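You operate a simulated robot arm through the tools that you are given. There is no shell and no other tool. Be economical: measure what you need, move in short steps, check, and stop when the job is done.

Carry out the task below with a simulated robot arm. There is one attempt and no reset: what you move stays moved.

JOB
Put things in order on the top of the repack table. At the end: the green pad stands on top of the black cable spool; the blue sensor stands on top of the brown carton (marked "CARDS"); the red padlock (marked "21") stands where the yellow sign (marked "CHECK") stood; the yellow sign from the top of the repack table stands where the green pad stood; whatever was shut is shut again. Leave all else as you found it, and nothing knocked over.
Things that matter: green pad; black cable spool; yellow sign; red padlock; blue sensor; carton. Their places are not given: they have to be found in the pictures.

Only the result counts: the job must be done as asked and must still hold three seconds after the hand-in. Knocking over, shifting, dropping, spilling or breaking anything else fails it.

ROBOT AND FRAMES
A 6-joint arm with a two-finger parallel gripper, fixed in place. Base frame: the origin is at the foot of the arm, x ahead of it, y to its left, z up; the work surface is at about z = 85. Readings come in cm, degrees, newtons and seconds.
With the tool pointing down near the work surface it reaches from about 26 to 68 cm from the base axis. Its first joint turns from -66.0 to 66.0 degrees. Payload 2.9 kg.
Tool frame: the origin (TCP) lies between the finger pads and is the grasp point; the fingertips stand 3 cm ahead of it; z points along the fingers, y is the line along which they close. Largest opening 11 cm; finger width 2, thickness 1; the body of the gripper, 4.8 by 11.2 cm, starts 5.5 cm behind the TCP.
Orientation is that of the tool frame in the base frame, as a unit quaternion [x, y, z, w]. With the fingers straight down and closing along the base's y, the tool's x points along the base's -x, its y along +y and its z along -z.

CONTROLS
- The arm moves only by the tool play_rows. Its argument "series" is a list of rows, each an object of numbers (a shift or turn left out is 0, a gripper value left out holds the last): "tx", "ty", "tz": the shift along the base's x, y, z in units of 20 mm (1.0 is 20 mm); "wx", "wy", "wz": the turn, a rotation vector about the base's x, y, z in units of 6 degrees (1.0 is 6 degrees); "grip": the finger opening in cm, from 0 to 11. In form: [{"tx": .., "ty": .., "tz": .., "wx": .., "wy": .., "wz": .., "grip": ..}, ...]. A call has 1 to 10 rows; each row shifts and turns the commanded pose from where the row before left it. A call with a number of a shift or a turn outside -1 to 1 is refused whole. Each row takes 0.2 s and may step no farther than 5 cm and 8.6 degrees from the row before; otherwise, or with a gripper value out of range, the whole call is refused. A pose out of reach is approached as far as the arm can. The call stops where the force on the tool passes 40 N (or 10 N more than at its start, if that is more) or the arm is blocked; 0.2 s more then pass. Each finger travels about 10.8 cm/s and halts on what it meets, pressing with about 34 N; the grip force reading is that of the motor and also rises with nothing between the fingers. The clock runs only during rows and for 0.2 s after the last one: add rows that do not move to give the fingers time. The reply holds the time, the measured pose of the TCP, the force on the tool along the base axes, the opening and the grip force, in the units named above and with some noise.
- Cameras (640 x 400 px; columns grow to the right, rows downward): "scene" is fixed at [9.61, 44.8, 138.09]; the picture's right is [-0.63, -0.77, 0.00], its down [-0.53, 0.43, -0.73] and it looks along [0.57, -0.46, -0.68] (base axes); focal length 254 px, centre (320, 200). "wrist" rides on the gripper at [-3.6, 0, -5.7] in the tool frame; the picture's right is [0.00, -1.00, 0.00], its down [0.97, 0.00, -0.24] and it looks along [0.24, 0.00, 0.97] (tool axes); focal length 218 px, centre (320, 200).
- snapshot(camera): a new picture of that camera. No time passes.
- probe_pixels(camera, pixels): there is no depth. For up to 12 entries [column, row, z] of the newest picture of that camera ("zoom" is the newest enlarged one), the place [x, y] in the base frame at which the ray of that pixel passes the height z, good to about 0.2 cm, but the place of the scene camera against the robot may be out by one fixed shift of up to 2.5 cm in any direction. No time passes.
- close_up(camera, box): a new picture of the part [left, top, right, bottom] of that camera's present view, enlarged. No time passes.
- job_done(): hands the job in; it is judged then, once.

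Keep the steps short. Do not move on a guess: measure, check each grasp and each placing, and mend mistakes. In all there are 80 turns and 46 pictures (those below and enlarged ones count). Leave the gripper open and the arm clear of the work at the hand-in unless told otherwise, and finish with a single line.

The tools are called after "Request:" by a JSON object that holds its "method" and its "body". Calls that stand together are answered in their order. play_rows: Moves the arm, as the interface text tells. Its arguments: {"type":"object","properties":{"series":{"type":"array"}},"required":["series"]} The other tools are called the same way: snapshot (camera) takes a picture; probe_pixels (camera, pixels) gives the place at which the rays of pixels pass given heights; close_up (camera, box) takes an enlarged picture of a part of a camera's view; job_done () hands the job in.

At the start:

```text
time: 0.0
eef_pos: [39.61, 23.18, 117.53]
tcp_rot: [0.0, 1.0, -0.001, 0.0]
force: [-0.1, 0.6, -0.1]
opening: 10.99
grasp_force: 0.1
```

scene: 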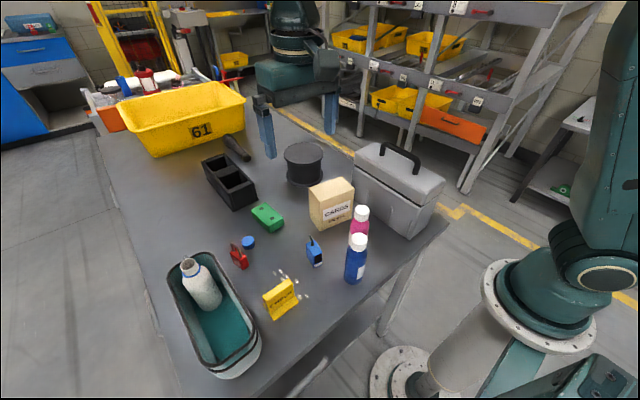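
wrist: 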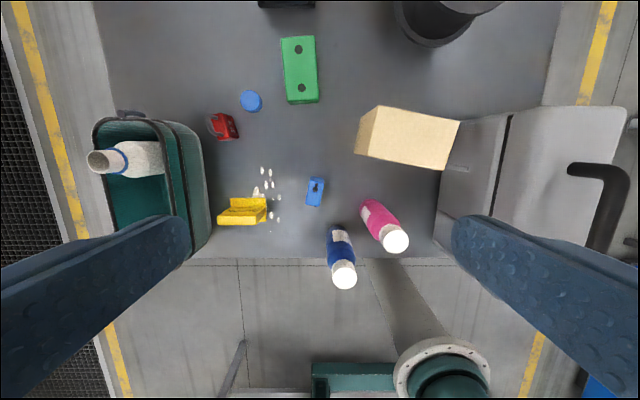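

I'll start with enlarged views of the objects, so I can measure where they stand and how tall they are.

Request:
{"method": "close_up", "body": {"camera": "wrist", "box": [190, 20, 350, 120]}}

Request:
{"method": "close_up", "body": {"camera": "wrist", "box": [190, 140, 350, 240]}}

Request:
{"method": "close_up", "body": {"camera": "scene", "box": [200, 180, 392, 330]}}

Request:
{"method": "probe_pixels", "body": {"camera": "wrist", "pixels": [[300, 69, 86], [224, 127, 86], [242, 210, 86], [316, 191, 86], [410, 137, 92], [435, 10, 92], [299, 49, 86], [302, 88, 86]]}}

Request:
{"method": "probe_pixels", "body": {"camera": "scene", "pixels": [[267, 217, 87], [238, 258, 86], [281, 300, 86], [315, 258, 85], [303, 152, 92], [330, 188, 93]]}}

```text
4.00 times, centred on (270, 70) of wrist
```

zoom: 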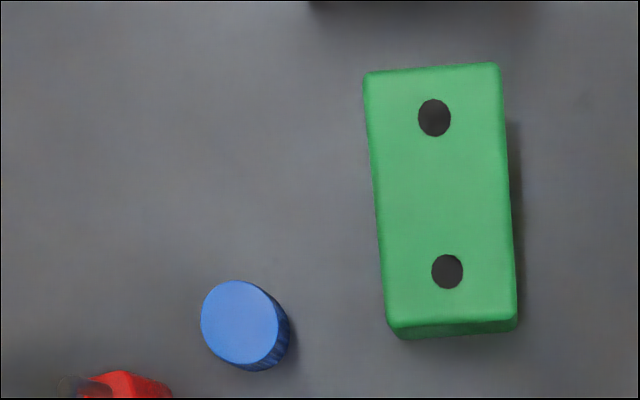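

```text
4.00 times, centred on (270, 190) of wrist
```

zoom: 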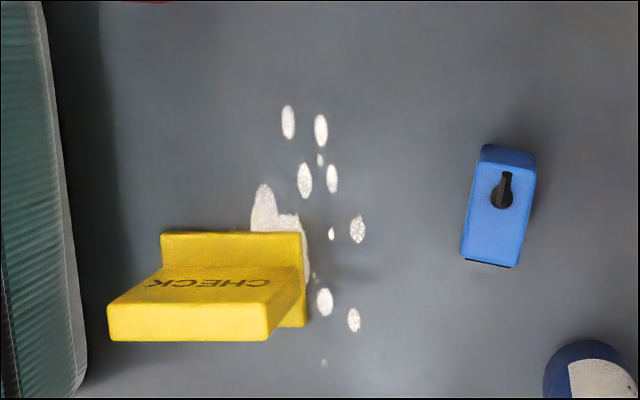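

```text
2.67 times, centred on (296, 255) of scene
```

zoom: 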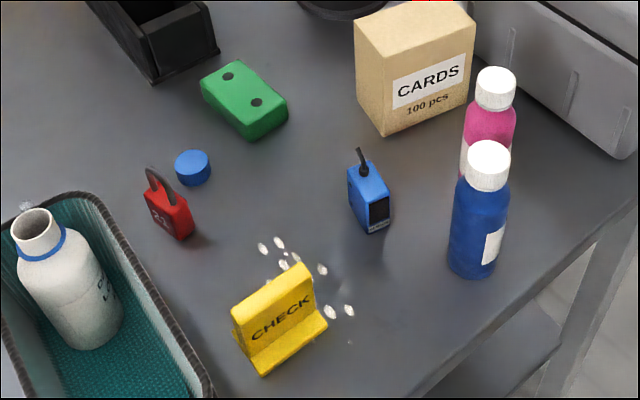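

```text
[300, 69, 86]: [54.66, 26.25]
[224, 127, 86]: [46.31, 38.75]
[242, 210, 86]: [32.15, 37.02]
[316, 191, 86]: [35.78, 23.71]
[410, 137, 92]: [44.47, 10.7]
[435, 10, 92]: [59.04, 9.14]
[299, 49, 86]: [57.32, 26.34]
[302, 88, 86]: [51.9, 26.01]
```

```text
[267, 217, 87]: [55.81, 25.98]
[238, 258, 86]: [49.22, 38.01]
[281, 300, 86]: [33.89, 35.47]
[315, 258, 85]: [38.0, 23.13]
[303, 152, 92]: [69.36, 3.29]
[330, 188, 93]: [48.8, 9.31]
```

All six objects are visible, and the spool is partly out of the wrist view. I'll move the hand up high, towards the spool and pad, so I can see them from above. The height stays at 117, clear of everything.

Request:
{"method": "play_rows", "body": {"series": [{"tx": 0.9, "ty": -0.6}, {"tx": 0.9, "ty": -0.6}, {"tx": 0.9, "ty": -0.6}, {"tx": 0.9, "ty": -0.6}, {"tx": 0.9, "ty": -0.6}, {"tx": 0.9, "ty": -0.6}, {"tx": 0.9, "ty": -0.6}, {}]}}

Request:
{"method": "snapshot", "body": {"camera": "wrist"}}

Request:
{"method": "close_up", "body": {"camera": "scene", "box": [200, 120, 456, 280]}}

```text
time: 1.8
eef_pos: [52.32, 14.8, 117.62]
tcp_rot: [0.0, 1.0, 0.001, 0.001]
force: [-0.1, 0.5, 0.6]
opening: 11.02
grasp_force: 0.1
```

```text
40 pictures are left
```

wrist: 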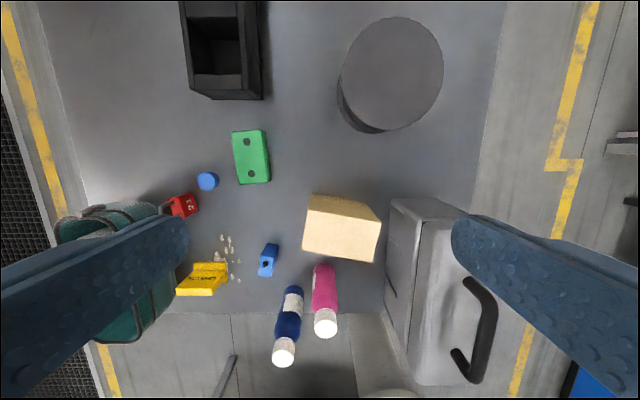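

```text
2.50 times, centred on (328, 200) of scene
```

zoom: 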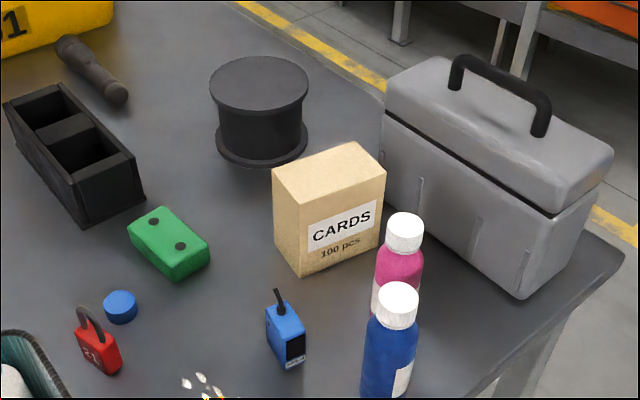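

Next, enlarged views of the carton, spool and pad from above, to pick exact corner pixels.

Request:
{"method": "close_up", "body": {"camera": "wrist", "box": [210, 110, 402, 270]}}

Request:
{"method": "probe_pixels", "body": {"camera": "wrist", "pixels": [[391, 73, 93], [391, 73, 95], [391, 17, 94], [391, 130, 94], [341, 73, 94], [443, 73, 94], [250, 157, 87], [250, 157, 86]]}}

```text
2.50 times, centred on (306, 190) of wrist
```

zoom: 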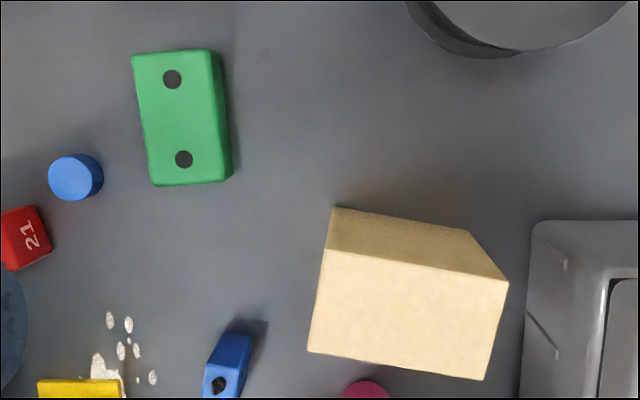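

```text
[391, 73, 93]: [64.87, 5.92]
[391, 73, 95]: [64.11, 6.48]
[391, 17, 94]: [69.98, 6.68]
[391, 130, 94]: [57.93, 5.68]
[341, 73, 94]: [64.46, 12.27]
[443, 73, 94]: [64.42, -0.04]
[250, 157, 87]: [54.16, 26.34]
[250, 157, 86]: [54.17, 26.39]
```

From two-view geometry the carton top is at about z = 96. Next I'll move over the pad at about (54.2, 26.3) and come down to z ≈ 106 to look.

Request:
{"method": "play_rows", "body": {"series": [{"tx": 0.15, "ty": 0.95, "tz": -0.8}, {"tx": 0.15, "ty": 0.95, "tz": -0.8}, {"tx": 0.15, "ty": 0.95, "tz": -0.8}, {"tx": 0.15, "ty": 0.95, "tz": -0.8}, {"tx": 0.15, "ty": 0.95, "tz": -0.8}, {"tx": 0.2, "ty": 1.0, "tz": -0.9}, {"tz": -0.9}, {}]}}

Request:
{"method": "snapshot", "body": {"camera": "wrist"}}

```text
time: 3.6
eef_pos: [54.06, 26.23, 105.86]
tcp_rot: [-0.001, 1.0, 0.0, 0.0]
force: [0.2, -0.3, 0.4]
opening: 11.02
grasp_force: 0.1
```

```text
37 pictures are left
```

wrist: 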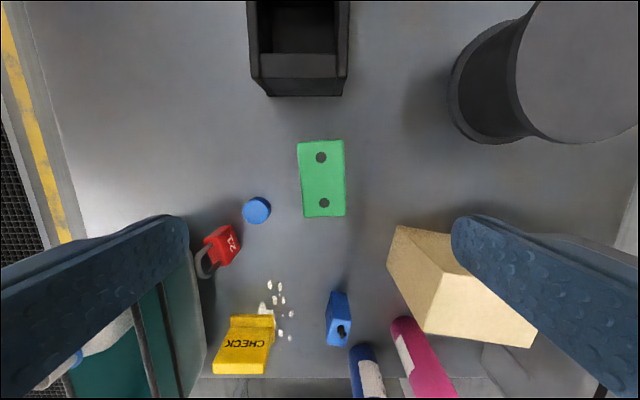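

The spool top comes out at z ≈ 94. Now an enlarged view of the pad, plus probes on the pad and the carton.

Request:
{"method": "close_up", "body": {"camera": "wrist", "box": [280, 130, 376, 190]}}

Request:
{"method": "close_up", "body": {"camera": "scene", "box": [240, 190, 304, 240]}}

Request:
{"method": "probe_pixels", "body": {"camera": "wrist", "pixels": [[321, 158, 87.5], [324, 202, 87.5], [297, 144, 87.5], [343, 141, 87.5], [304, 214, 87.5], [346, 212, 87.5], [232, 325, 85], [277, 324, 85], [220, 255, 86]]}}

```text
6.67 times, centred on (328, 160) of wrist
```

zoom: 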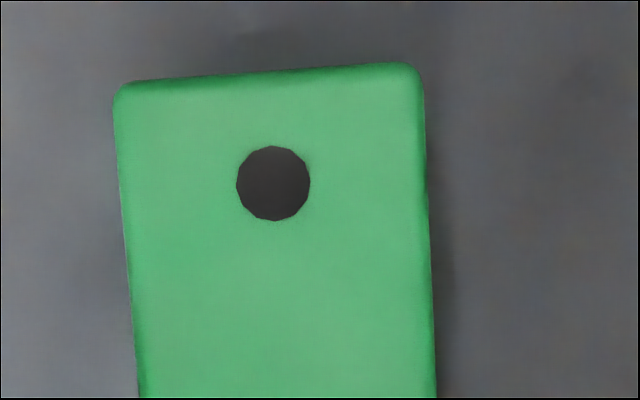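

```text
8.00 times, centred on (272, 215) of scene
```

zoom: 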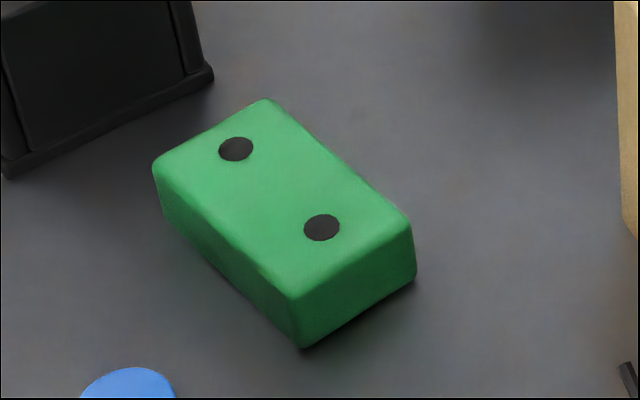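

```text
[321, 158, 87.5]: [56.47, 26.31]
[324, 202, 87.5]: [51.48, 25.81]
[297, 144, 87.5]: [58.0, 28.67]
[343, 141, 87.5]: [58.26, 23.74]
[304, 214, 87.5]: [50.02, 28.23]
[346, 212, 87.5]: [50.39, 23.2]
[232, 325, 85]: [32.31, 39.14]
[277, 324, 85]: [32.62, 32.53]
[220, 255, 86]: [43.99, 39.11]
```

The pad centre is at (54.15, 26.0). It is about 8 × 4.9 × 2.3 cm, with its long axis turned about +4°. I'll narrow the fingers to 7.5, turn by 4° and come down over it.

Request:
{"method": "play_rows", "body": {"series": [{"wz": 0.67, "tx": 0.05, "ty": -0.12, "tz": -0.9, "grip": 7.5}, {"tz": -1}, {"tz": -1}, {"tz": -1}, {"tz": -1}, {"tz": -1}, {"tz": -1}, {"tz": -0.8}, {}]}}

Request:
{"method": "snapshot", "body": {"camera": "wrist"}}

```text
time: 5.6
eef_pos: [54.14, 26.13, 90.5]
tcp_rot: [-0.035, 0.999, 0.0, 0.0]
force: [-0.3, 0.2, -0.3]
opening: 7.5
grasp_force: 0.0
```

```text
34 pictures are left
```

wrist: 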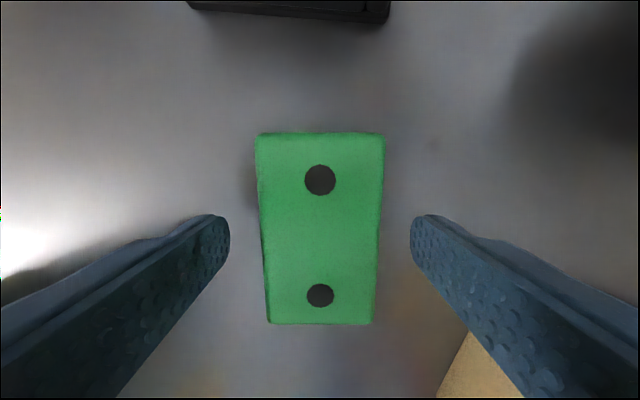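

The pad sits squarely between the fingers, with both holes at column 320. I'll come down 2 cm, close, wait, and lift slightly.

Request:
{"method": "play_rows", "body": {"series": [{"tz": -0.5}, {"tz": -0.5}, {"grip": 3.5}, {"grip": 3.5}, {"grip": 3.5}, {}]}}

Request:
{"method": "play_rows", "body": {"series": [{"tz": 0.5}, {"tz": 1}, {"tz": 1}, {"tz": 1}, {"tz": 1}, {"tz": 1}, {"tz": 1}, {}]}}

Request:
{"method": "snapshot", "body": {"camera": "wrist"}}

```text
time: 7.0
eef_pos: [54.24, 26.03, 88.5]
tcp_rot: [-0.035, 0.999, 0.001, -0.001]
force: [0.0, 0.1, 0.6]
opening: 4.95
grasp_force: 33.5
```

```text
time: 8.8
eef_pos: [54.19, 25.94, 101.69]
tcp_rot: [-0.035, 0.999, 0.0, 0.001]
force: [-0.8, -0.3, -1.0]
opening: 4.97
grasp_force: 34.2
```

```text
33 pictures are left
```

wrist: 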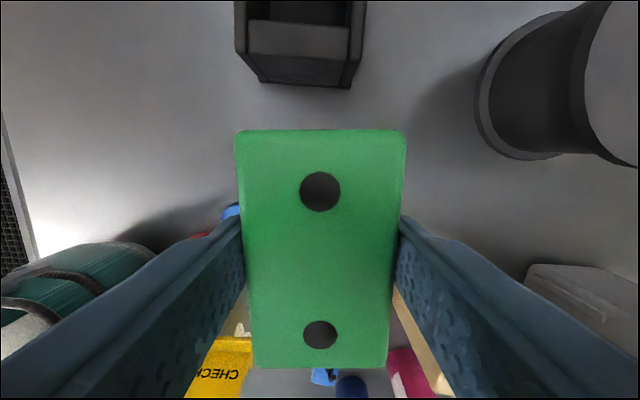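

The pad is held firmly at opening 4.95. I'll carry it level at z ≈ 101.7 to above the spool centre, about (64.1, 6.2).

Request:
{"method": "play_rows", "body": {"series": [{"tx": 0.495, "ty": -0.985}, {"tx": 0.495, "ty": -0.985}, {"tx": 0.495, "ty": -0.985}, {"tx": 0.495, "ty": -0.985}, {"tx": 0.495, "ty": -0.985}, {"tx": 0.495, "ty": -0.985}, {"tx": 0.495, "ty": -0.985}, {"tx": 0.495, "ty": -0.985}, {"tx": 0.495, "ty": -0.985}, {"tx": 0.495, "ty": -0.985}]}}

Request:
{"method": "snapshot", "body": {"camera": "wrist"}}

Request:
{"method": "close_up", "body": {"camera": "scene", "box": [240, 90, 400, 190]}}

```text
time: 11.0
eef_pos: [64.04, 6.24, 101.58]
tcp_rot: [-0.035, 0.999, 0.0, 0.0]
force: [-0.6, -0.7, -1.7]
opening: 4.95
grasp_force: 34.4
```

```text
32 pictures are left
```

wrist: 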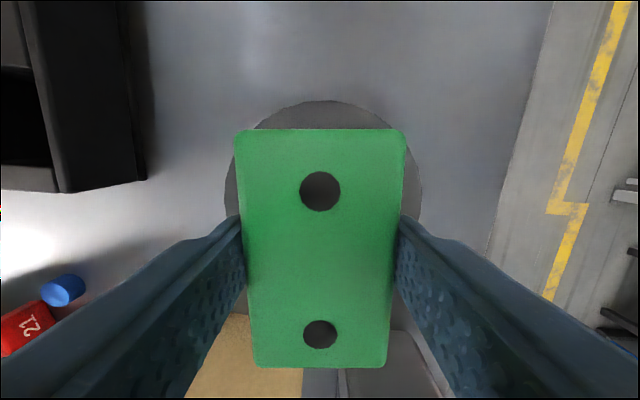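

```text
4.00 times, centred on (320, 140) of scene
```

zoom: 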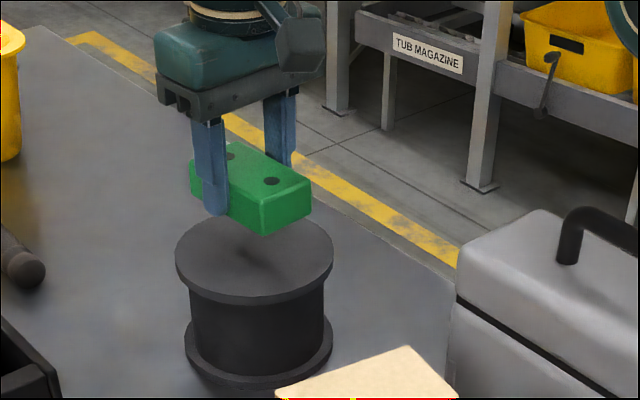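

The spool rim shows at columns 225–421 with its top at row 100. I'll probe these points to check the centring.

Request:
{"method": "probe_pixels", "body": {"camera": "wrist", "pixels": [[323, 100, 94.2], [225, 185, 94.2], [421, 185, 94.2]]}}

```text
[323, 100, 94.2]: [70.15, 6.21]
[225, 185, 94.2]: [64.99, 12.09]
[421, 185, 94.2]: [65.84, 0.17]
```

The spool centre is (64.2, 6.15) with radius 6.0, so the pad is on target. I'll lower it in small steps until I feel light contact, near TCP z ≈ 97.7.

Request:
{"method": "play_rows", "body": {"series": [{"tz": -0.6}, {"tz": -0.5}, {"tz": -0.4}, {"tz": -0.15}, {"tz": -0.1}, {}]}}

```text
time: 12.4
eef_pos: [64.14, 6.25, 98.01]
tcp_rot: [-0.036, 0.999, 0.0, 0.0]
force: [-0.5, -0.3, -0.6]
opening: 4.92
grasp_force: 33.9
```

Request:
{"method": "play_rows", "body": {"series": [{"tz": -0.1}, {"tz": -0.05}, {}]}}

Request:
{"method": "close_up", "body": {"camera": "scene", "box": [270, 110, 350, 160]}}

```text
time: 13.2
eef_pos: [64.1, 6.28, 97.83]
tcp_rot: [-0.034, 0.999, 0.0, 0.0]
force: [-0.3, 1.4, -0.2]
opening: 4.91
grasp_force: 33.9
```

```text
8.00 times, centred on (310, 135) of scene
```

zoom: 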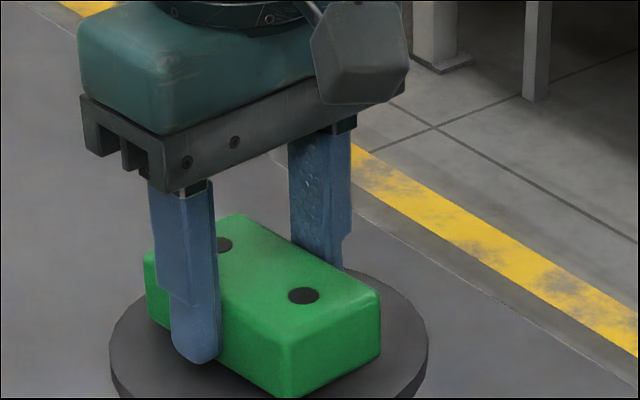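

There's no clear contact yet, so I'll lower in 1 mm steps.

Request:
{"method": "play_rows", "body": {"series": [{"tz": -0.05}, {"tz": -0.05}, {}]}}

Request:
{"method": "play_rows", "body": {"series": [{"tz": -0.05}, {"tz": -0.05}, {}]}}

```text
time: 14.0
eef_pos: [64.11, 6.32, 97.49]
tcp_rot: [-0.035, 0.999, -0.001, 0.0]
force: [0.2, -0.8, -0.2]
opening: 4.92
grasp_force: 34.2
```

```text
time: 14.8
eef_pos: [64.05, 6.35, 97.43]
tcp_rot: [-0.035, 0.999, 0.0, 0.0]
force: [-3.0, 0.3, 9.3]
opening: 4.96
grasp_force: 33.4
```

The 9.3 N upward force shows the pad is resting on the spool. I'll open to 7.5, lift, and look.

Request:
{"method": "play_rows", "body": {"series": [{"grip": 6.0}, {"grip": 7.5}, {"tz": 0.5}, {"tz": 1}, {"tz": 1}, {"tz": 1}, {"tz": 1}, {"tz": 1}, {"tz": 1}, {}]}}

Request:
{"method": "snapshot", "body": {"camera": "wrist"}}

```text
time: 17.0
eef_pos: [63.38, 6.11, 110.12]
tcp_rot: [-0.035, 0.999, 0.0, -0.001]
force: [0.7, 0.1, -0.6]
opening: 7.5
grasp_force: 0.0
out of reach, approached as far as the arm can: row 9
```

```text
29 pictures are left
```

wrist: 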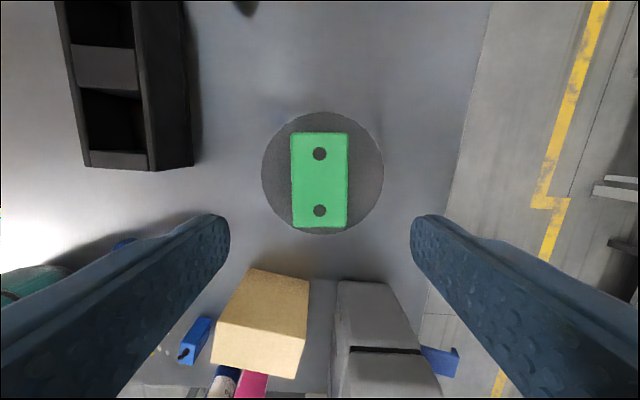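

The pad stands centred on the spool. Next I'll move high over to the sign, turn back the 4°, and look down from z ≈ 107.

Request:
{"method": "play_rows", "body": {"series": [{"tx": -0.9, "ty": 0.85, "wz": -0.33}, {"tx": -0.95, "ty": 0.85, "wz": -0.34}, {"tx": -0.95, "ty": 0.85}, {"tx": -0.95, "ty": 0.85}, {"tx": -0.95, "ty": 0.85}, {"tx": -0.95, "ty": 0.85}, {"tx": -0.95, "ty": 0.85}, {"tx": -0.95, "ty": 0.85}]}}

Request:
{"method": "play_rows", "body": {"series": [{"tx": -0.95, "ty": 0.85}, {"tx": -0.95, "ty": 0.85}, {"tx": -0.95, "ty": 0.85}, {"tx": -0.95, "ty": 0.85}, {"tx": -0.95, "ty": 0.85}, {"tx": -0.95, "ty": 0.85, "tz": -0.5}, {"tx": -0.95, "ty": 0.85, "tz": -0.9}, {}]}}

Request:
{"method": "snapshot", "body": {"camera": "wrist"}}

```text
time: 18.8
eef_pos: [48.27, 19.85, 110.1]
tcp_rot: [0.0, 1.0, 0.0, 0.0]
force: [-0.2, 0.1, 0.5]
opening: 7.47
grasp_force: 0.1
```

```text
time: 20.6
eef_pos: [35.09, 31.77, 107.29]
tcp_rot: [0.0, 1.0, 0.0, 0.0]
force: [-0.5, -0.6, -0.4]
opening: 7.48
grasp_force: 0.1
```

```text
28 pictures are left
```

wrist: 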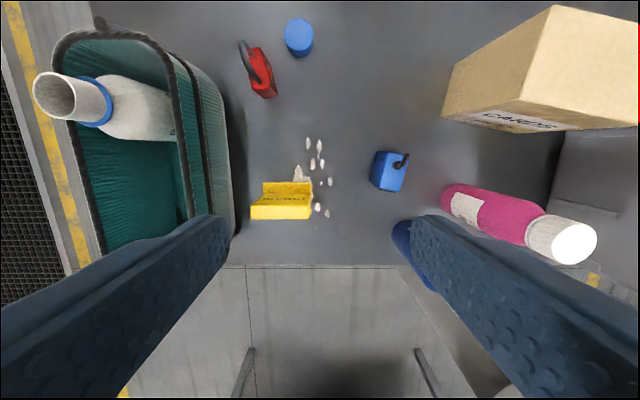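

Now an enlarged view of the sign and padlock from here, and one of the sign from the scene camera.

Request:
{"method": "close_up", "body": {"camera": "wrist", "box": [230, 170, 310, 220]}}

Request:
{"method": "close_up", "body": {"camera": "scene", "box": [220, 230, 316, 325]}}

```text
8.00 times, centred on (270, 195) of wrist
```

zoom: 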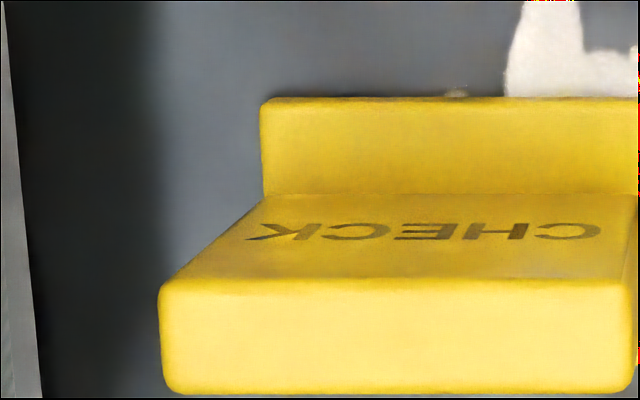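

```text
4.21 times, centred on (268, 278) of scene
```

zoom: 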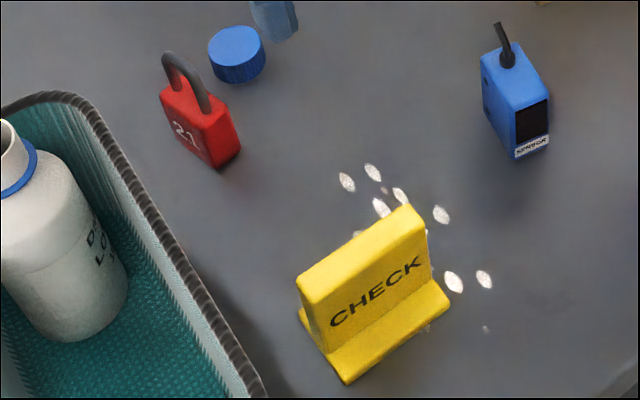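

The sign is an inverted T, about 6.3 wide and 6 tall, with a plate 1.5 thick. Its centre is near (32.0, 35.9), and the bag wall is at y ≈ 42.4. Because the bag is that close, I'll grip the plate across its thickness, closing along x. That means turning the hand −90° at this height while moving above the sign.

Request:
{"method": "play_rows", "body": {"series": [{"wz": -1, "tx": -0.15, "ty": 0.2}, {"wz": -1, "tx": -0.15, "ty": 0.2}, {"wz": -1, "tx": -0.15, "ty": 0.2}, {"wz": -1, "tx": -0.15, "ty": 0.2}, {"wz": -1, "tx": -0.15, "ty": 0.2}, {"wz": -1, "tx": -0.15, "ty": 0.2}, {"wz": -1, "tx": -0.15, "ty": 0.2}, {"wz": -1, "tx": -0.15, "ty": 0.2}, {"wz": -1, "tx": -0.15, "ty": 0.2}, {"wz": -1, "tx": -0.15, "ty": 0.25}]}}

Request:
{"method": "play_rows", "body": {"series": [{"wz": -1, "tz": -0.6}, {"wz": -1, "tz": -0.6}, {"wz": -1, "tz": -0.6}, {"wz": -1, "tz": -0.6}, {"wz": -1, "tz": -0.6}, {"grip": 5}, {}]}}

Request:
{"method": "snapshot", "body": {"camera": "wrist"}}

```text
time: 22.8
eef_pos: [31.98, 35.86, 107.27]
tcp_rot: [0.501, 0.866, 0.0, 0.0]
force: [-0.5, -0.2, 0.7]
opening: 7.49
grasp_force: 0.0
```

```text
time: 24.4
eef_pos: [32.04, 35.88, 101.24]
tcp_rot: [0.707, 0.707, 0.0, 0.0]
force: [0.3, 0.0, 0.1]
opening: 5.02
grasp_force: 0.1
```

```text
25 pictures are left
```

wrist: 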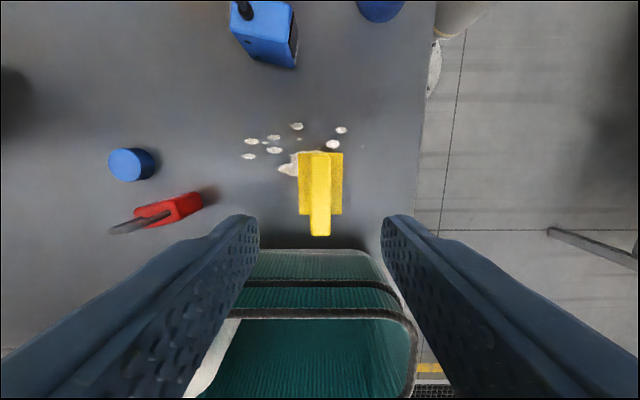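

The plate is centred at column 320 between the fingers. I'll probe its extent along y.

Request:
{"method": "probe_pixels", "body": {"camera": "wrist", "pixels": [[298, 153, 86], [343, 153, 86], [298, 215, 86], [343, 215, 86], [310, 236, 91], [331, 236, 91], [320, 153, 91], [320, 250, 95], [320, 250, 92], [165, 212, 88]]}}

```text
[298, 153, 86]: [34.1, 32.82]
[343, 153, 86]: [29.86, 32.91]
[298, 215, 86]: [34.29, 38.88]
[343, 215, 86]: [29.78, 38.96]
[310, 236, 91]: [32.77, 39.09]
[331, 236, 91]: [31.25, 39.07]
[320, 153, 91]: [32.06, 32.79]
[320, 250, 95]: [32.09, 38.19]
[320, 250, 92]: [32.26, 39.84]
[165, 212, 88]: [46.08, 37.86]
```

The sign centre is (32.0, 35.9), and the plate top is at about 91. I'll come down to TCP z ≈ 90.6, which keeps the tips at 87.6, above the foot, and then close.

Request:
{"method": "play_rows", "body": {"series": [{"tz": -1}, {"tz": -1}, {"tz": -1}, {"tz": -1}, {"tz": -0.8}, {"tz": -0.5}, {}]}}

Request:
{"method": "play_rows", "body": {"series": [{"grip": 1}, {"grip": 1}, {"grip": 1}, {"grip": 0.5}, {}]}}

Request:
{"method": "play_rows", "body": {"series": [{"tz": 0.5}, {"tz": 1}, {"tz": 1}, {"tz": 1}, {"tz": 1}, {"tz": 1}, {}]}}

Request:
{"method": "snapshot", "body": {"camera": "wrist"}}

```text
time: 26.0
eef_pos: [32.16, 35.82, 90.68]
tcp_rot: [0.708, 0.706, 0.0, 0.0]
force: [-0.8, -1.0, -0.2]
opening: 4.99
grasp_force: 0.0
```

```text
time: 27.2
eef_pos: [32.08, 35.95, 90.66]
tcp_rot: [0.707, 0.707, -0.001, 0.0]
force: [0.4, 0.5, 0.1]
opening: 1.55
grasp_force: 34.2
```

```text
time: 28.8
eef_pos: [31.95, 35.88, 101.69]
tcp_rot: [0.707, 0.707, 0.0, 0.0]
force: [0.2, 0.5, -0.5]
opening: 1.56
grasp_force: 34.0
```

```text
24 pictures are left
```

wrist: 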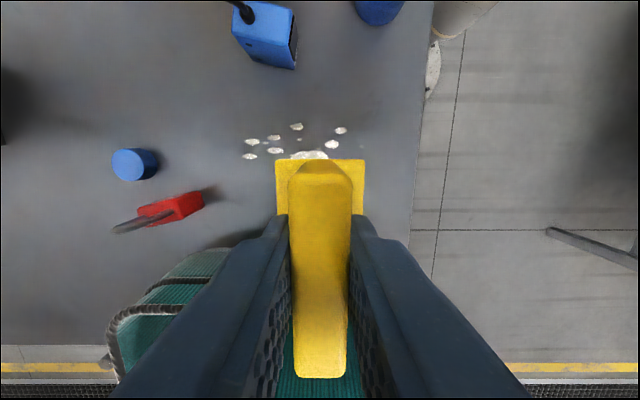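

The sign is held, with its underside now at about z = 96. I'll carry it to the pad's old place at (54.15, 26.0).

Request:
{"method": "play_rows", "body": {"series": [{"tx": 0.925, "ty": -0.412}, {"tx": 0.925, "ty": -0.412}, {"tx": 0.925, "ty": -0.412}, {"tx": 0.925, "ty": -0.412}, {"tx": 0.925, "ty": -0.412}, {"tx": 0.925, "ty": -0.412}, {"tx": 0.925, "ty": -0.412}, {"tx": 0.925, "ty": -0.412}, {"tx": 0.925, "ty": -0.412}, {"tx": 0.925, "ty": -0.412}]}}

Request:
{"method": "play_rows", "body": {"series": [{"tx": 0.925, "ty": -0.412}, {"tx": 0.925, "ty": -0.412}, {"tz": -1}, {"tz": -1}, {"tz": -1}, {"tz": -1}, {"tz": -0.6}, {}]}}

Request:
{"method": "snapshot", "body": {"camera": "scene"}}

```text
time: 31.0
eef_pos: [50.56, 27.63, 101.7]
tcp_rot: [0.707, 0.707, 0.001, -0.001]
force: [0.2, 0.0, -0.9]
opening: 1.53
grasp_force: 33.8
```

```text
time: 32.8
eef_pos: [54.32, 26.05, 92.51]
tcp_rot: [0.707, 0.707, 0.0, 0.0]
force: [0.0, -0.3, -1.5]
opening: 1.56
grasp_force: 33.7
```

```text
23 pictures are left
```

scene: 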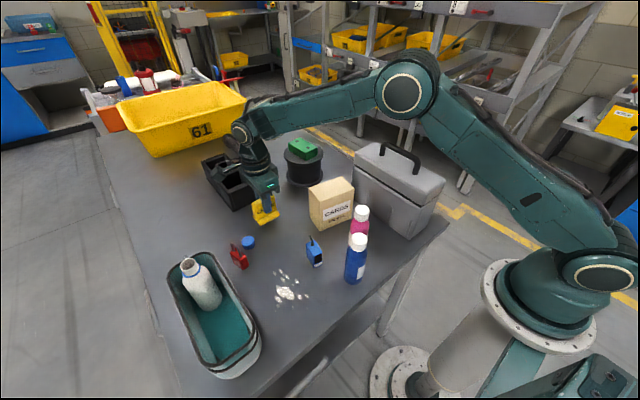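

I'll lower to contact, expected near TCP z ≈ 90.6.

Request:
{"method": "play_rows", "body": {"series": [{"tz": -0.5}, {"tz": -0.25}, {"tz": -0.1}, {}]}}

Request:
{"method": "play_rows", "body": {"series": [{"tz": -0.05}, {"tz": -0.05}, {}]}}

```text
time: 33.8
eef_pos: [54.1, 26.03, 90.77]
tcp_rot: [0.708, 0.707, 0.0, 0.0]
force: [-0.2, 0.7, -1.3]
opening: 1.56
grasp_force: 34.1
```

```text
time: 34.6
eef_pos: [54.3, 26.01, 90.57]
tcp_rot: [0.707, 0.707, 0.0, 0.001]
force: [-2.6, 0.1, 7.0]
opening: 1.57
grasp_force: 34.1
```

The sign is down, with 7 N of contact. I'll open to 5 (the foot is 4.4 wide), lift straight up, and look.

Request:
{"method": "play_rows", "body": {"series": [{"grip": 3}, {"grip": 5}, {}, {"tz": 0.5}, {"tz": 1}, {"tz": 1}, {"tz": 1}, {"tz": 1}, {"tz": 1}, {}]}}

Request:
{"method": "snapshot", "body": {"camera": "wrist"}}

```text
time: 36.8
eef_pos: [54.22, 26.02, 101.62]
tcp_rot: [0.707, 0.707, 0.0, 0.0]
force: [-0.3, 0.2, 0.0]
opening: 5.0
grasp_force: 0.1
```

```text
22 pictures are left
```

wrist: 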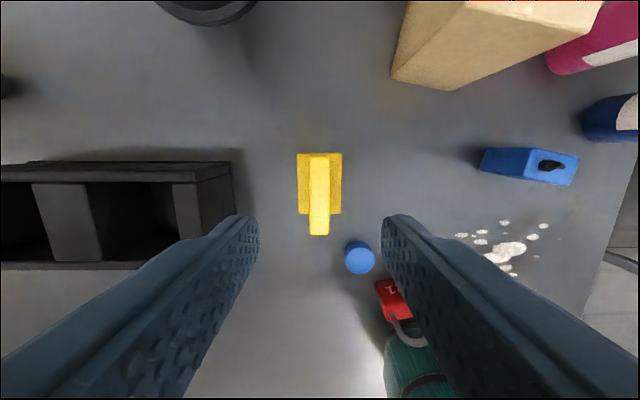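

The sign stands at the pad's old place. Next I'll move over the padlock, near (46, 38), to look straight down on it.

Request:
{"method": "play_rows", "body": {"series": [{"tx": -0.6, "ty": 0.85, "tz": 0.1}, {"tx": -0.6, "ty": 0.85}, {"tx": -0.6, "ty": 0.85}, {"tx": -0.6, "ty": 0.85}, {"tx": -0.6, "ty": 0.85}, {"tx": -0.6, "ty": 0.85}, {"tx": -0.5, "ty": 0.85}, {}]}}

Request:
{"method": "snapshot", "body": {"camera": "wrist"}}

Request:
{"method": "close_up", "body": {"camera": "scene", "box": [216, 226, 264, 276]}}

```text
time: 38.6
eef_pos: [46.01, 38.02, 101.7]
tcp_rot: [0.707, 0.707, 0.0, 0.0]
force: [0.3, -0.6, 0.0]
opening: 5.02
grasp_force: 0.1
```

```text
21 pictures are left
```

wrist: 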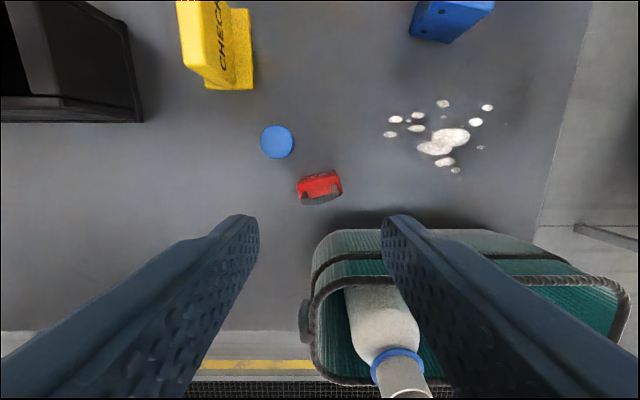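

```text
8.00 times, centred on (240, 251) of scene
```

zoom: 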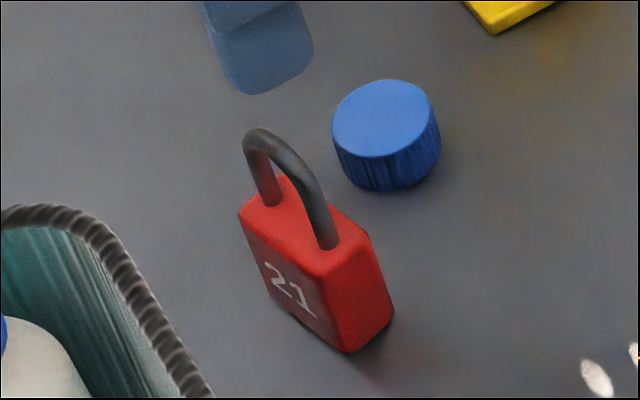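

The padlock is upright, with its body around (320, 182). I'll enlarge it.

Request:
{"method": "close_up", "body": {"camera": "wrist", "box": [280, 155, 360, 215]}}

```text
6.67 times, centred on (320, 185) of wrist
```

zoom: 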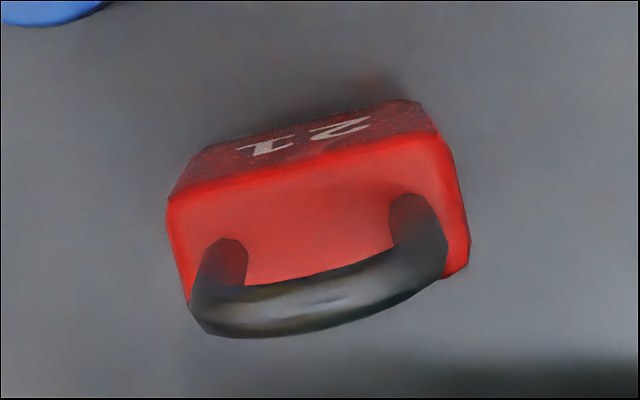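

I'll probe the corners of the body's top face in the enlarged picture, at plausible top heights.

Request:
{"method": "probe_pixels", "body": {"camera": "zoom", "pixels": [[168, 203, 89.5], [438, 137, 89.5], [468, 270, 89.5], [190, 305, 89.5], [168, 203, 88.5], [468, 270, 88.5], [200, 150, 85], [412, 102, 85]]}}

```text
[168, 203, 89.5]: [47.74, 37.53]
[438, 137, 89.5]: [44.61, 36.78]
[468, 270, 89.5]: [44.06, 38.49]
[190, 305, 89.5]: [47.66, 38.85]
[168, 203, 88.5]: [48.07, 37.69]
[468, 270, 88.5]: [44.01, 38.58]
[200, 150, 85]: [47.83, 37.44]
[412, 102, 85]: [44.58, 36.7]
```

The padlock body is 3.2 × 1.8 cm with its top at z 89.5. Its centre is (45.9, 38.0) and it is turned about 14°. I'll rotate +14°, open to 5.5, and come down part way to check.

Request:
{"method": "play_rows", "body": {"series": [{"wz": 0.78, "tx": -0.05, "tz": -0.3, "grip": 5.5}, {"wz": 0.78, "tz": -0.5}, {"wz": 0.78, "tz": -0.5}, {"tz": -1}, {"tz": -1}, {"tz": -0.5}, {}]}}

Request:
{"method": "snapshot", "body": {"camera": "wrist"}}

```text
time: 40.2
eef_pos: [45.97, 37.89, 94.15]
tcp_rot: [0.616, 0.788, -0.001, 0.0]
force: [-0.8, -0.2, 0.5]
opening: 5.51
grasp_force: 0.0
```

```text
18 pictures are left
```

wrist: 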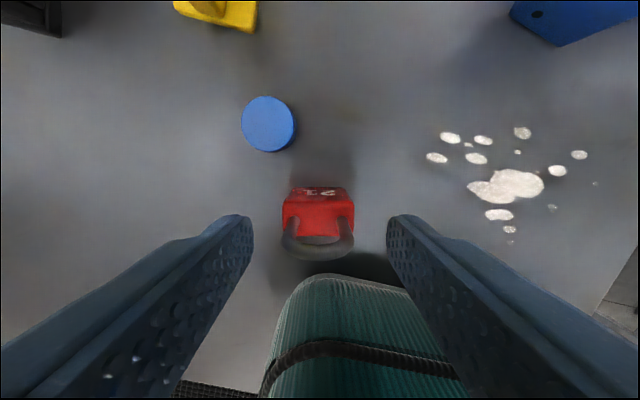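

The padlock is aligned and centred at column 319. I'll descend to TCP z ≈ 88.6 and close.

Request:
{"method": "play_rows", "body": {"series": [{"tz": -1}, {"tz": -1}, {"tz": -0.5}, {"tz": -0.25}, {}]}}

Request:
{"method": "play_rows", "body": {"series": [{"grip": 3}, {"grip": 2}, {"grip": 2}, {}]}}

Request:
{"method": "play_rows", "body": {"series": [{"tz": 0.5}, {"tz": 1}, {"tz": 1}, {"tz": 1}, {"tz": 1}, {"tz": 1}, {}]}}

Request:
{"method": "snapshot", "body": {"camera": "wrist"}}

```text
time: 41.4
eef_pos: [45.91, 37.94, 88.72]
tcp_rot: [0.616, 0.788, 0.0, -0.001]
force: [-0.3, -0.2, -0.3]
opening: 5.52
grasp_force: 0.0
```

```text
time: 42.4
eef_pos: [45.87, 37.75, 88.76]
tcp_rot: [0.616, 0.788, 0.0, 0.001]
force: [-0.3, -0.2, -0.8]
opening: 3.76
grasp_force: 34.2
```

```text
time: 44.0
eef_pos: [45.94, 37.86, 99.74]
tcp_rot: [0.616, 0.788, -0.001, -0.001]
force: [0.8, -0.9, -1.5]
opening: 3.75
grasp_force: 33.8
```

```text
17 pictures are left
```

wrist: 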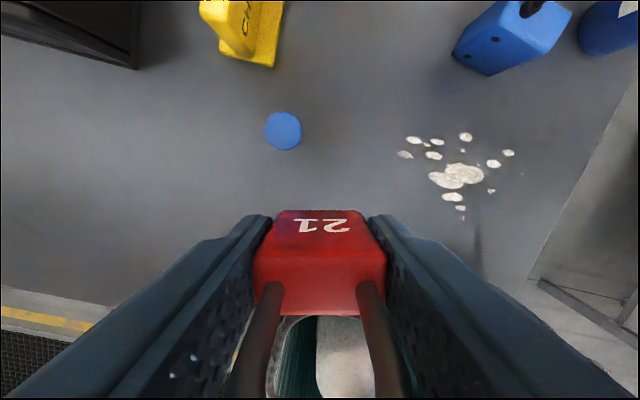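

The padlock is held. I'll carry it to (32.0, 35.9), then lower it most of the way.

Request:
{"method": "play_rows", "body": {"series": [{"tx": -1, "ty": -0.14}, {"tx": -1, "ty": -0.14}, {"tx": -1, "ty": -0.14}, {"tx": -1, "ty": -0.14}, {"tx": -1, "ty": -0.14}, {"tx": -1, "ty": -0.14}, {"tx": -0.97, "ty": -0.14}, {}]}}

Request:
{"method": "play_rows", "body": {"series": [{"tz": -1}, {"tz": -1}, {"tz": -1}, {"tz": -1}, {"tz": -0.6}, {"tz": -0.4}, {"tz": -0.25}, {}]}}

Request:
{"method": "play_rows", "body": {"series": [{"tz": -0.1}, {"tz": -0.05}, {}]}}

```text
time: 45.8
eef_pos: [31.9, 35.9, 99.79]
tcp_rot: [0.616, 0.788, 0.0, 0.0]
force: [-0.9, -0.2, -0.1]
opening: 3.74
grasp_force: 34.5
```

```text
time: 47.6
eef_pos: [31.99, 35.82, 89.28]
tcp_rot: [0.615, 0.788, -0.001, 0.0]
force: [0.3, 0.0, -0.7]
opening: 3.77
grasp_force: 34.2
```

```text
time: 48.4
eef_pos: [31.9, 36.08, 88.84]
tcp_rot: [0.616, 0.788, 0.0, -0.001]
force: [-0.1, -0.5, -1.1]
opening: 3.71
grasp_force: 33.5
```

Request:
{"method": "play_rows", "body": {"series": [{"tz": -0.05}, {"tz": -0.05}, {}]}}

Request:
{"method": "snapshot", "body": {"camera": "wrist"}}

```text
time: 49.2
eef_pos: [32.05, 35.83, 88.71]
tcp_rot: [0.614, 0.789, 0.0, 0.001]
force: [0.2, 0.6, 1.1]
opening: 3.74
grasp_force: 33.9
```

```text
16 pictures are left
```

wrist: 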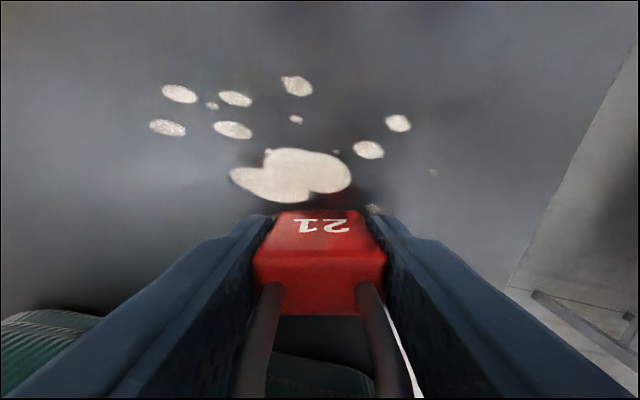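

It's very close to contact, so one more millimetre to confirm.

Request:
{"method": "play_rows", "body": {"series": [{"tz": -0.05}, {}]}}

```text
time: 49.8
eef_pos: [32.0, 35.89, 88.77]
tcp_rot: [0.616, 0.788, 0.0, -0.001]
force: [-4.9, -3.9, 17.4]
opening: 3.75
grasp_force: 33.8
```

The padlock is firmly down at 17 N. I'll ease up half a millimetre, open, lift clear and check.

Request:
{"method": "play_rows", "body": {"series": [{"tz": 0.03}, {"grip": 4.5}, {"grip": 5.5}, {}, {"tz": 0.5}, {"tz": 1}, {"tz": 1}, {"tz": 1}, {"tz": 1}, {"tz": 1}]}}

Request:
{"method": "snapshot", "body": {"camera": "wrist"}}

```text
time: 52.0
eef_pos: [32.01, 35.94, 99.65]
tcp_rot: [0.616, 0.788, -0.001, 0.0]
force: [0.4, -0.7, 0.1]
opening: 5.47
grasp_force: 0.0
```

```text
15 pictures are left
```

wrist: 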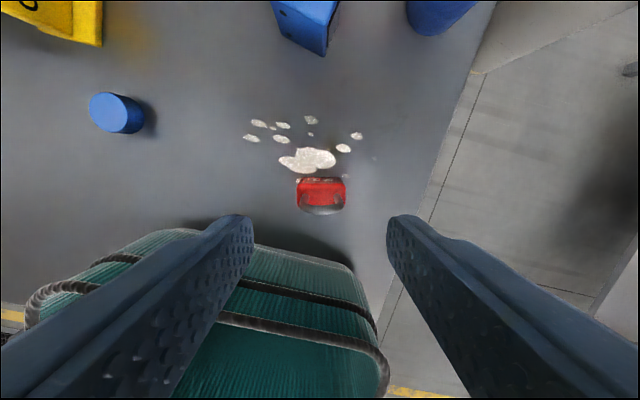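

The padlock stands in the sign's old place. Next is the sensor near (36, 24). I'll go up and over to it at z ≈ 104, turning −24°, and look.

Request:
{"method": "play_rows", "body": {"series": [{"tz": 0.7, "ty": -0.5}, {"tz": 0.7, "tx": 0.2, "ty": -0.9, "wz": -0.8}, {"tz": 0.7, "tx": 0.2, "ty": -0.9, "wz": -0.8}, {"tx": 0.3, "ty": -0.9, "wz": -0.8}, {"tx": 0.4, "ty": -0.9, "wz": -0.8}, {"tx": 0.4, "ty": -0.9, "wz": -0.8}, {"tx": 0.4, "ty": -0.9}, {}]}}

Request:
{"method": "snapshot", "body": {"camera": "wrist"}}

```text
time: 53.8
eef_pos: [35.72, 24.1, 103.69]
tcp_rot: [0.766, 0.643, 0.0, 0.001]
force: [-0.4, 1.0, 0.4]
opening: 5.51
grasp_force: 0.0
```

```text
14 pictures are left
```

wrist: 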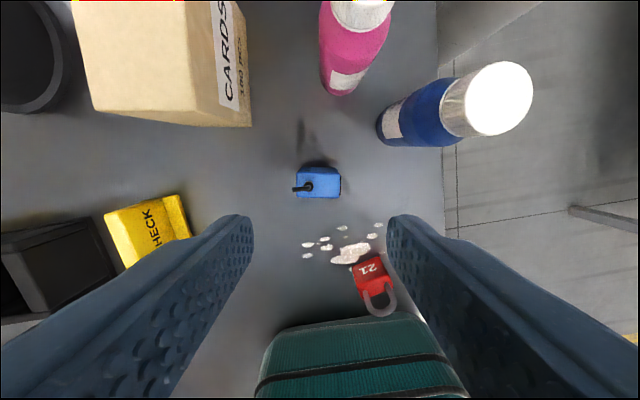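

The sensor at (318, 182) now lines up with the picture axes. I'll enlarge it and the carton.

Request:
{"method": "close_up", "body": {"camera": "wrist", "box": [280, 155, 360, 205]}}

Request:
{"method": "close_up", "body": {"camera": "scene", "box": [290, 225, 338, 275]}}

```text
8.00 times, centred on (320, 180) of wrist
```

zoom: 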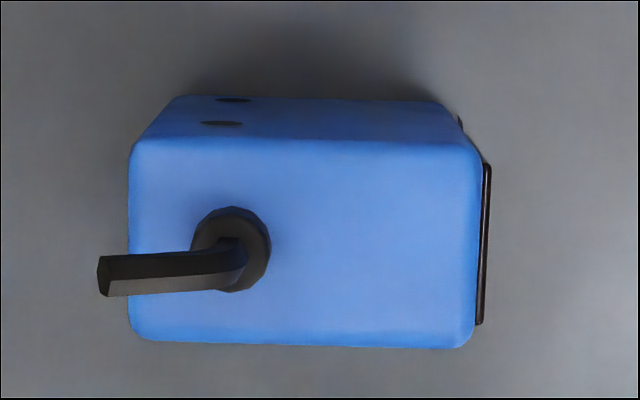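

```text
8.00 times, centred on (314, 250) of scene
```

zoom: 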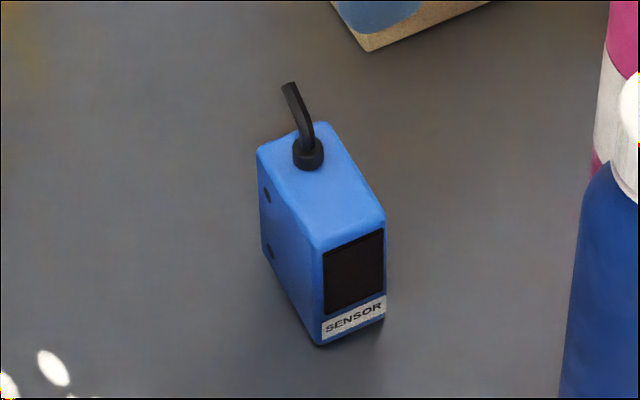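

The sensor is about 3.75 × 2.25 cm, its top is at z ≈ 90.5, and its centre is near (35.85, 23.8). The cable stub sticks out past its long end. So I'll grip it across the short sides, which means turning +90° at this height before descending.

Request:
{"method": "play_rows", "body": {"series": [{"wz": 1, "tx": 0.06, "ty": -0.15}, {"wz": 1}, {"wz": 1}, {"wz": 1}, {"wz": 1}, {"wz": 1}, {"wz": 1}, {"wz": 1}, {"wz": 1}, {"wz": 1}]}}

Request:
{"method": "play_rows", "body": {"series": [{"wz": 1}, {"wz": 1}, {"wz": 1}, {"wz": 1}, {"wz": 1}, {"tz": -1}, {"tz": -1}, {"tz": -0.6}, {}]}}

Request:
{"method": "snapshot", "body": {"camera": "wrist"}}

```text
time: 56.0
eef_pos: [35.84, 23.75, 103.81]
tcp_rot: [0.341, 0.94, 0.0, 0.0]
force: [0.8, 0.1, 0.5]
opening: 5.5
grasp_force: 0.2
```

```text
time: 58.0
eef_pos: [35.84, 23.9, 98.68]
tcp_rot: [0.087, 0.996, 0.0, 0.0]
force: [0.0, 0.0, -0.2]
opening: 5.51
grasp_force: 0.1
```

```text
11 pictures are left
```

wrist: 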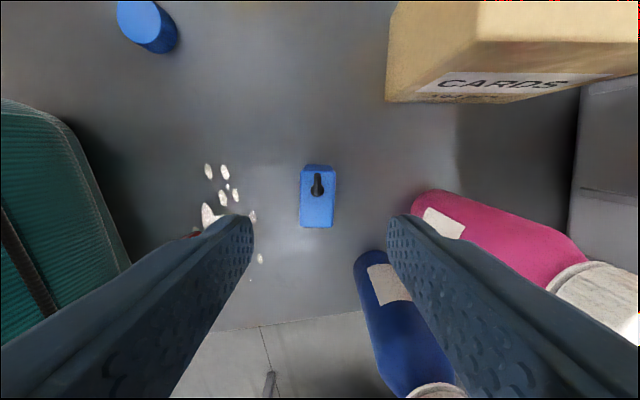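

The sensor is centred at about column 317. Before descending I'll check that the bottles clear the fingers and the hand body.

Request:
{"method": "probe_pixels", "body": {"camera": "wrist", "pixels": [[355, 265, 85], [375, 250, 85], [390, 258, 85], [412, 205, 85], [430, 190, 85], [465, 195, 88], [435, 385, 94], [575, 265, 94], [317, 166, 90.3], [317, 227, 90.3], [300, 195, 90.3], [336, 195, 90.3]]}}

```text
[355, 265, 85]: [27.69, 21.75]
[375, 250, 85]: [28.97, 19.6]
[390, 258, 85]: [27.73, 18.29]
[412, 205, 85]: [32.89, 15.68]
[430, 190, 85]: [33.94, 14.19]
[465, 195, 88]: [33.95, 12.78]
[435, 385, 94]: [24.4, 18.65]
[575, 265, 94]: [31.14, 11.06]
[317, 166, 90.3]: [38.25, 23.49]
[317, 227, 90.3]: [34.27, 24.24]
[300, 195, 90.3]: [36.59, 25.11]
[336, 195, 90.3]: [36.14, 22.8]
```

The bottles are clear: blue at x ≤ 29 and pink at y ≤ 15.7, while the hand spans y 18.2–29.4. I'll descend to TCP z ≈ 89, close and lift.

Request:
{"method": "play_rows", "body": {"series": [{"tz": -1, "tx": 0.05}, {"tz": -1}, {"tz": -1}, {"tz": -1}, {"tz": -0.6}, {"tz": -0.25}, {}, {"grip": 3}, {"grip": 1}, {}]}}

Request:
{"method": "play_rows", "body": {"series": [{}, {"tz": 0.5}, {"tz": 1}, {"tz": 1}, {"tz": 1}, {"tz": 1}, {"tz": 1}, {"tz": 1}, {"tz": 1}, {}]}}

Request:
{"method": "snapshot", "body": {"camera": "wrist"}}

```text
time: 60.2
eef_pos: [36.04, 23.95, 88.85]
tcp_rot: [0.088, 0.996, 0.0, 0.001]
force: [-1.0, -0.7, -0.2]
opening: 2.32
grasp_force: 33.8
```

```text
time: 62.4
eef_pos: [36.14, 23.79, 103.82]
tcp_rot: [0.088, 0.996, 0.0, 0.001]
force: [0.5, -0.3, -0.4]
opening: 2.33
grasp_force: 33.8
```

```text
10 pictures are left
```

wrist: 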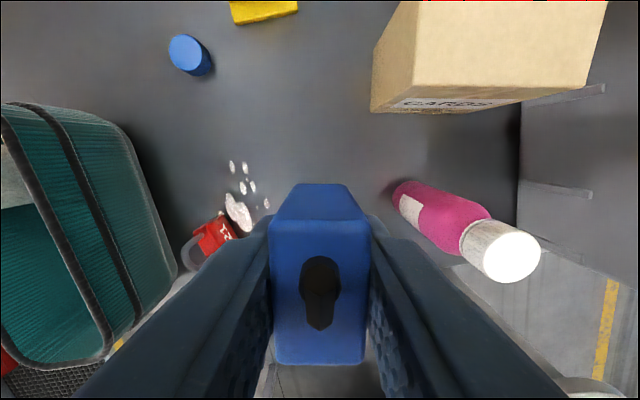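

The sensor is held, with its underside at about z = 100, which clears the carton top at 96. I'll carry it to the carton-top centre, about (44.1, 12.0), and check from both cameras.

Request:
{"method": "play_rows", "body": {"series": [{"tx": 0.57, "ty": -0.845, "tz": 0.3}, {"tx": 0.57, "ty": -0.845}, {"tx": 0.57, "ty": -0.845}, {"tx": 0.57, "ty": -0.845}, {"tx": 0.57, "ty": -0.845}, {"tx": 0.57, "ty": -0.845}, {"tx": 0.57, "ty": -0.845}, {}]}}

Request:
{"method": "snapshot", "body": {"camera": "wrist"}}

Request:
{"method": "close_up", "body": {"camera": "scene", "box": [270, 130, 398, 230]}}

```text
time: 64.2
eef_pos: [43.92, 12.03, 104.43]
tcp_rot: [0.086, 0.996, 0.0, -0.001]
force: [-0.8, 0.3, -1.3]
opening: 2.31
grasp_force: 33.8
```

```text
9 pictures are left
```

wrist: 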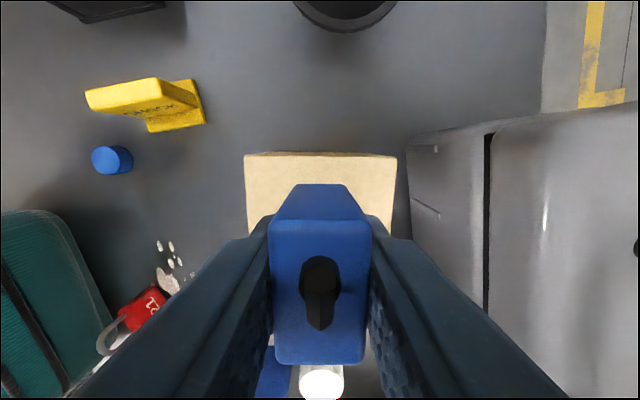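

```text
4.00 times, centred on (334, 180) of scene
```

zoom: 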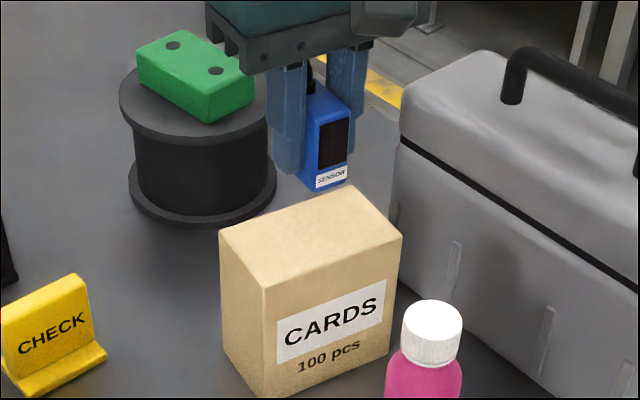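

Across its width the carton is centred, at columns 245–396. I'll probe its far edge to check the other direction.

Request:
{"method": "probe_pixels", "body": {"camera": "wrist", "pixels": [[245, 155, 96], [396, 158, 96], [320, 157, 96]]}}

```text
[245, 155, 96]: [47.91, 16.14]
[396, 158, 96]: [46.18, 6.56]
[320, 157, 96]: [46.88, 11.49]
```

The carton centre is (44.1, 11.9), so the sensor is on target. I'll lower it to just above the top, expecting contact at TCP ≈ 99.9.

Request:
{"method": "play_rows", "body": {"series": [{"tz": -0.8}, {"tz": -0.7}, {"tz": -0.4}, {"tz": -0.15}, {"tz": -0.1}, {}]}}

Request:
{"method": "play_rows", "body": {"series": [{"tz": -0.05}, {"tz": -0.05}, {}]}}

```text
time: 65.6
eef_pos: [43.95, 11.98, 100.14]
tcp_rot: [0.087, 0.996, 0.0, 0.0]
force: [-0.1, 0.6, -0.2]
opening: 2.32
grasp_force: 33.9
```

```text
time: 66.4
eef_pos: [43.87, 11.96, 99.98]
tcp_rot: [0.087, 0.996, 0.001, 0.0]
force: [-0.2, 0.1, -0.1]
opening: 2.31
grasp_force: 34.2
```

Request:
{"method": "play_rows", "body": {"series": [{"tz": -0.05}, {"tz": -0.05}, {}]}}

```text
time: 67.2
eef_pos: [44.02, 11.91, 99.85]
tcp_rot: [0.087, 0.996, 0.0, 0.0]
force: [-1.2, 1.1, 3.4]
opening: 2.32
grasp_force: 33.7
```

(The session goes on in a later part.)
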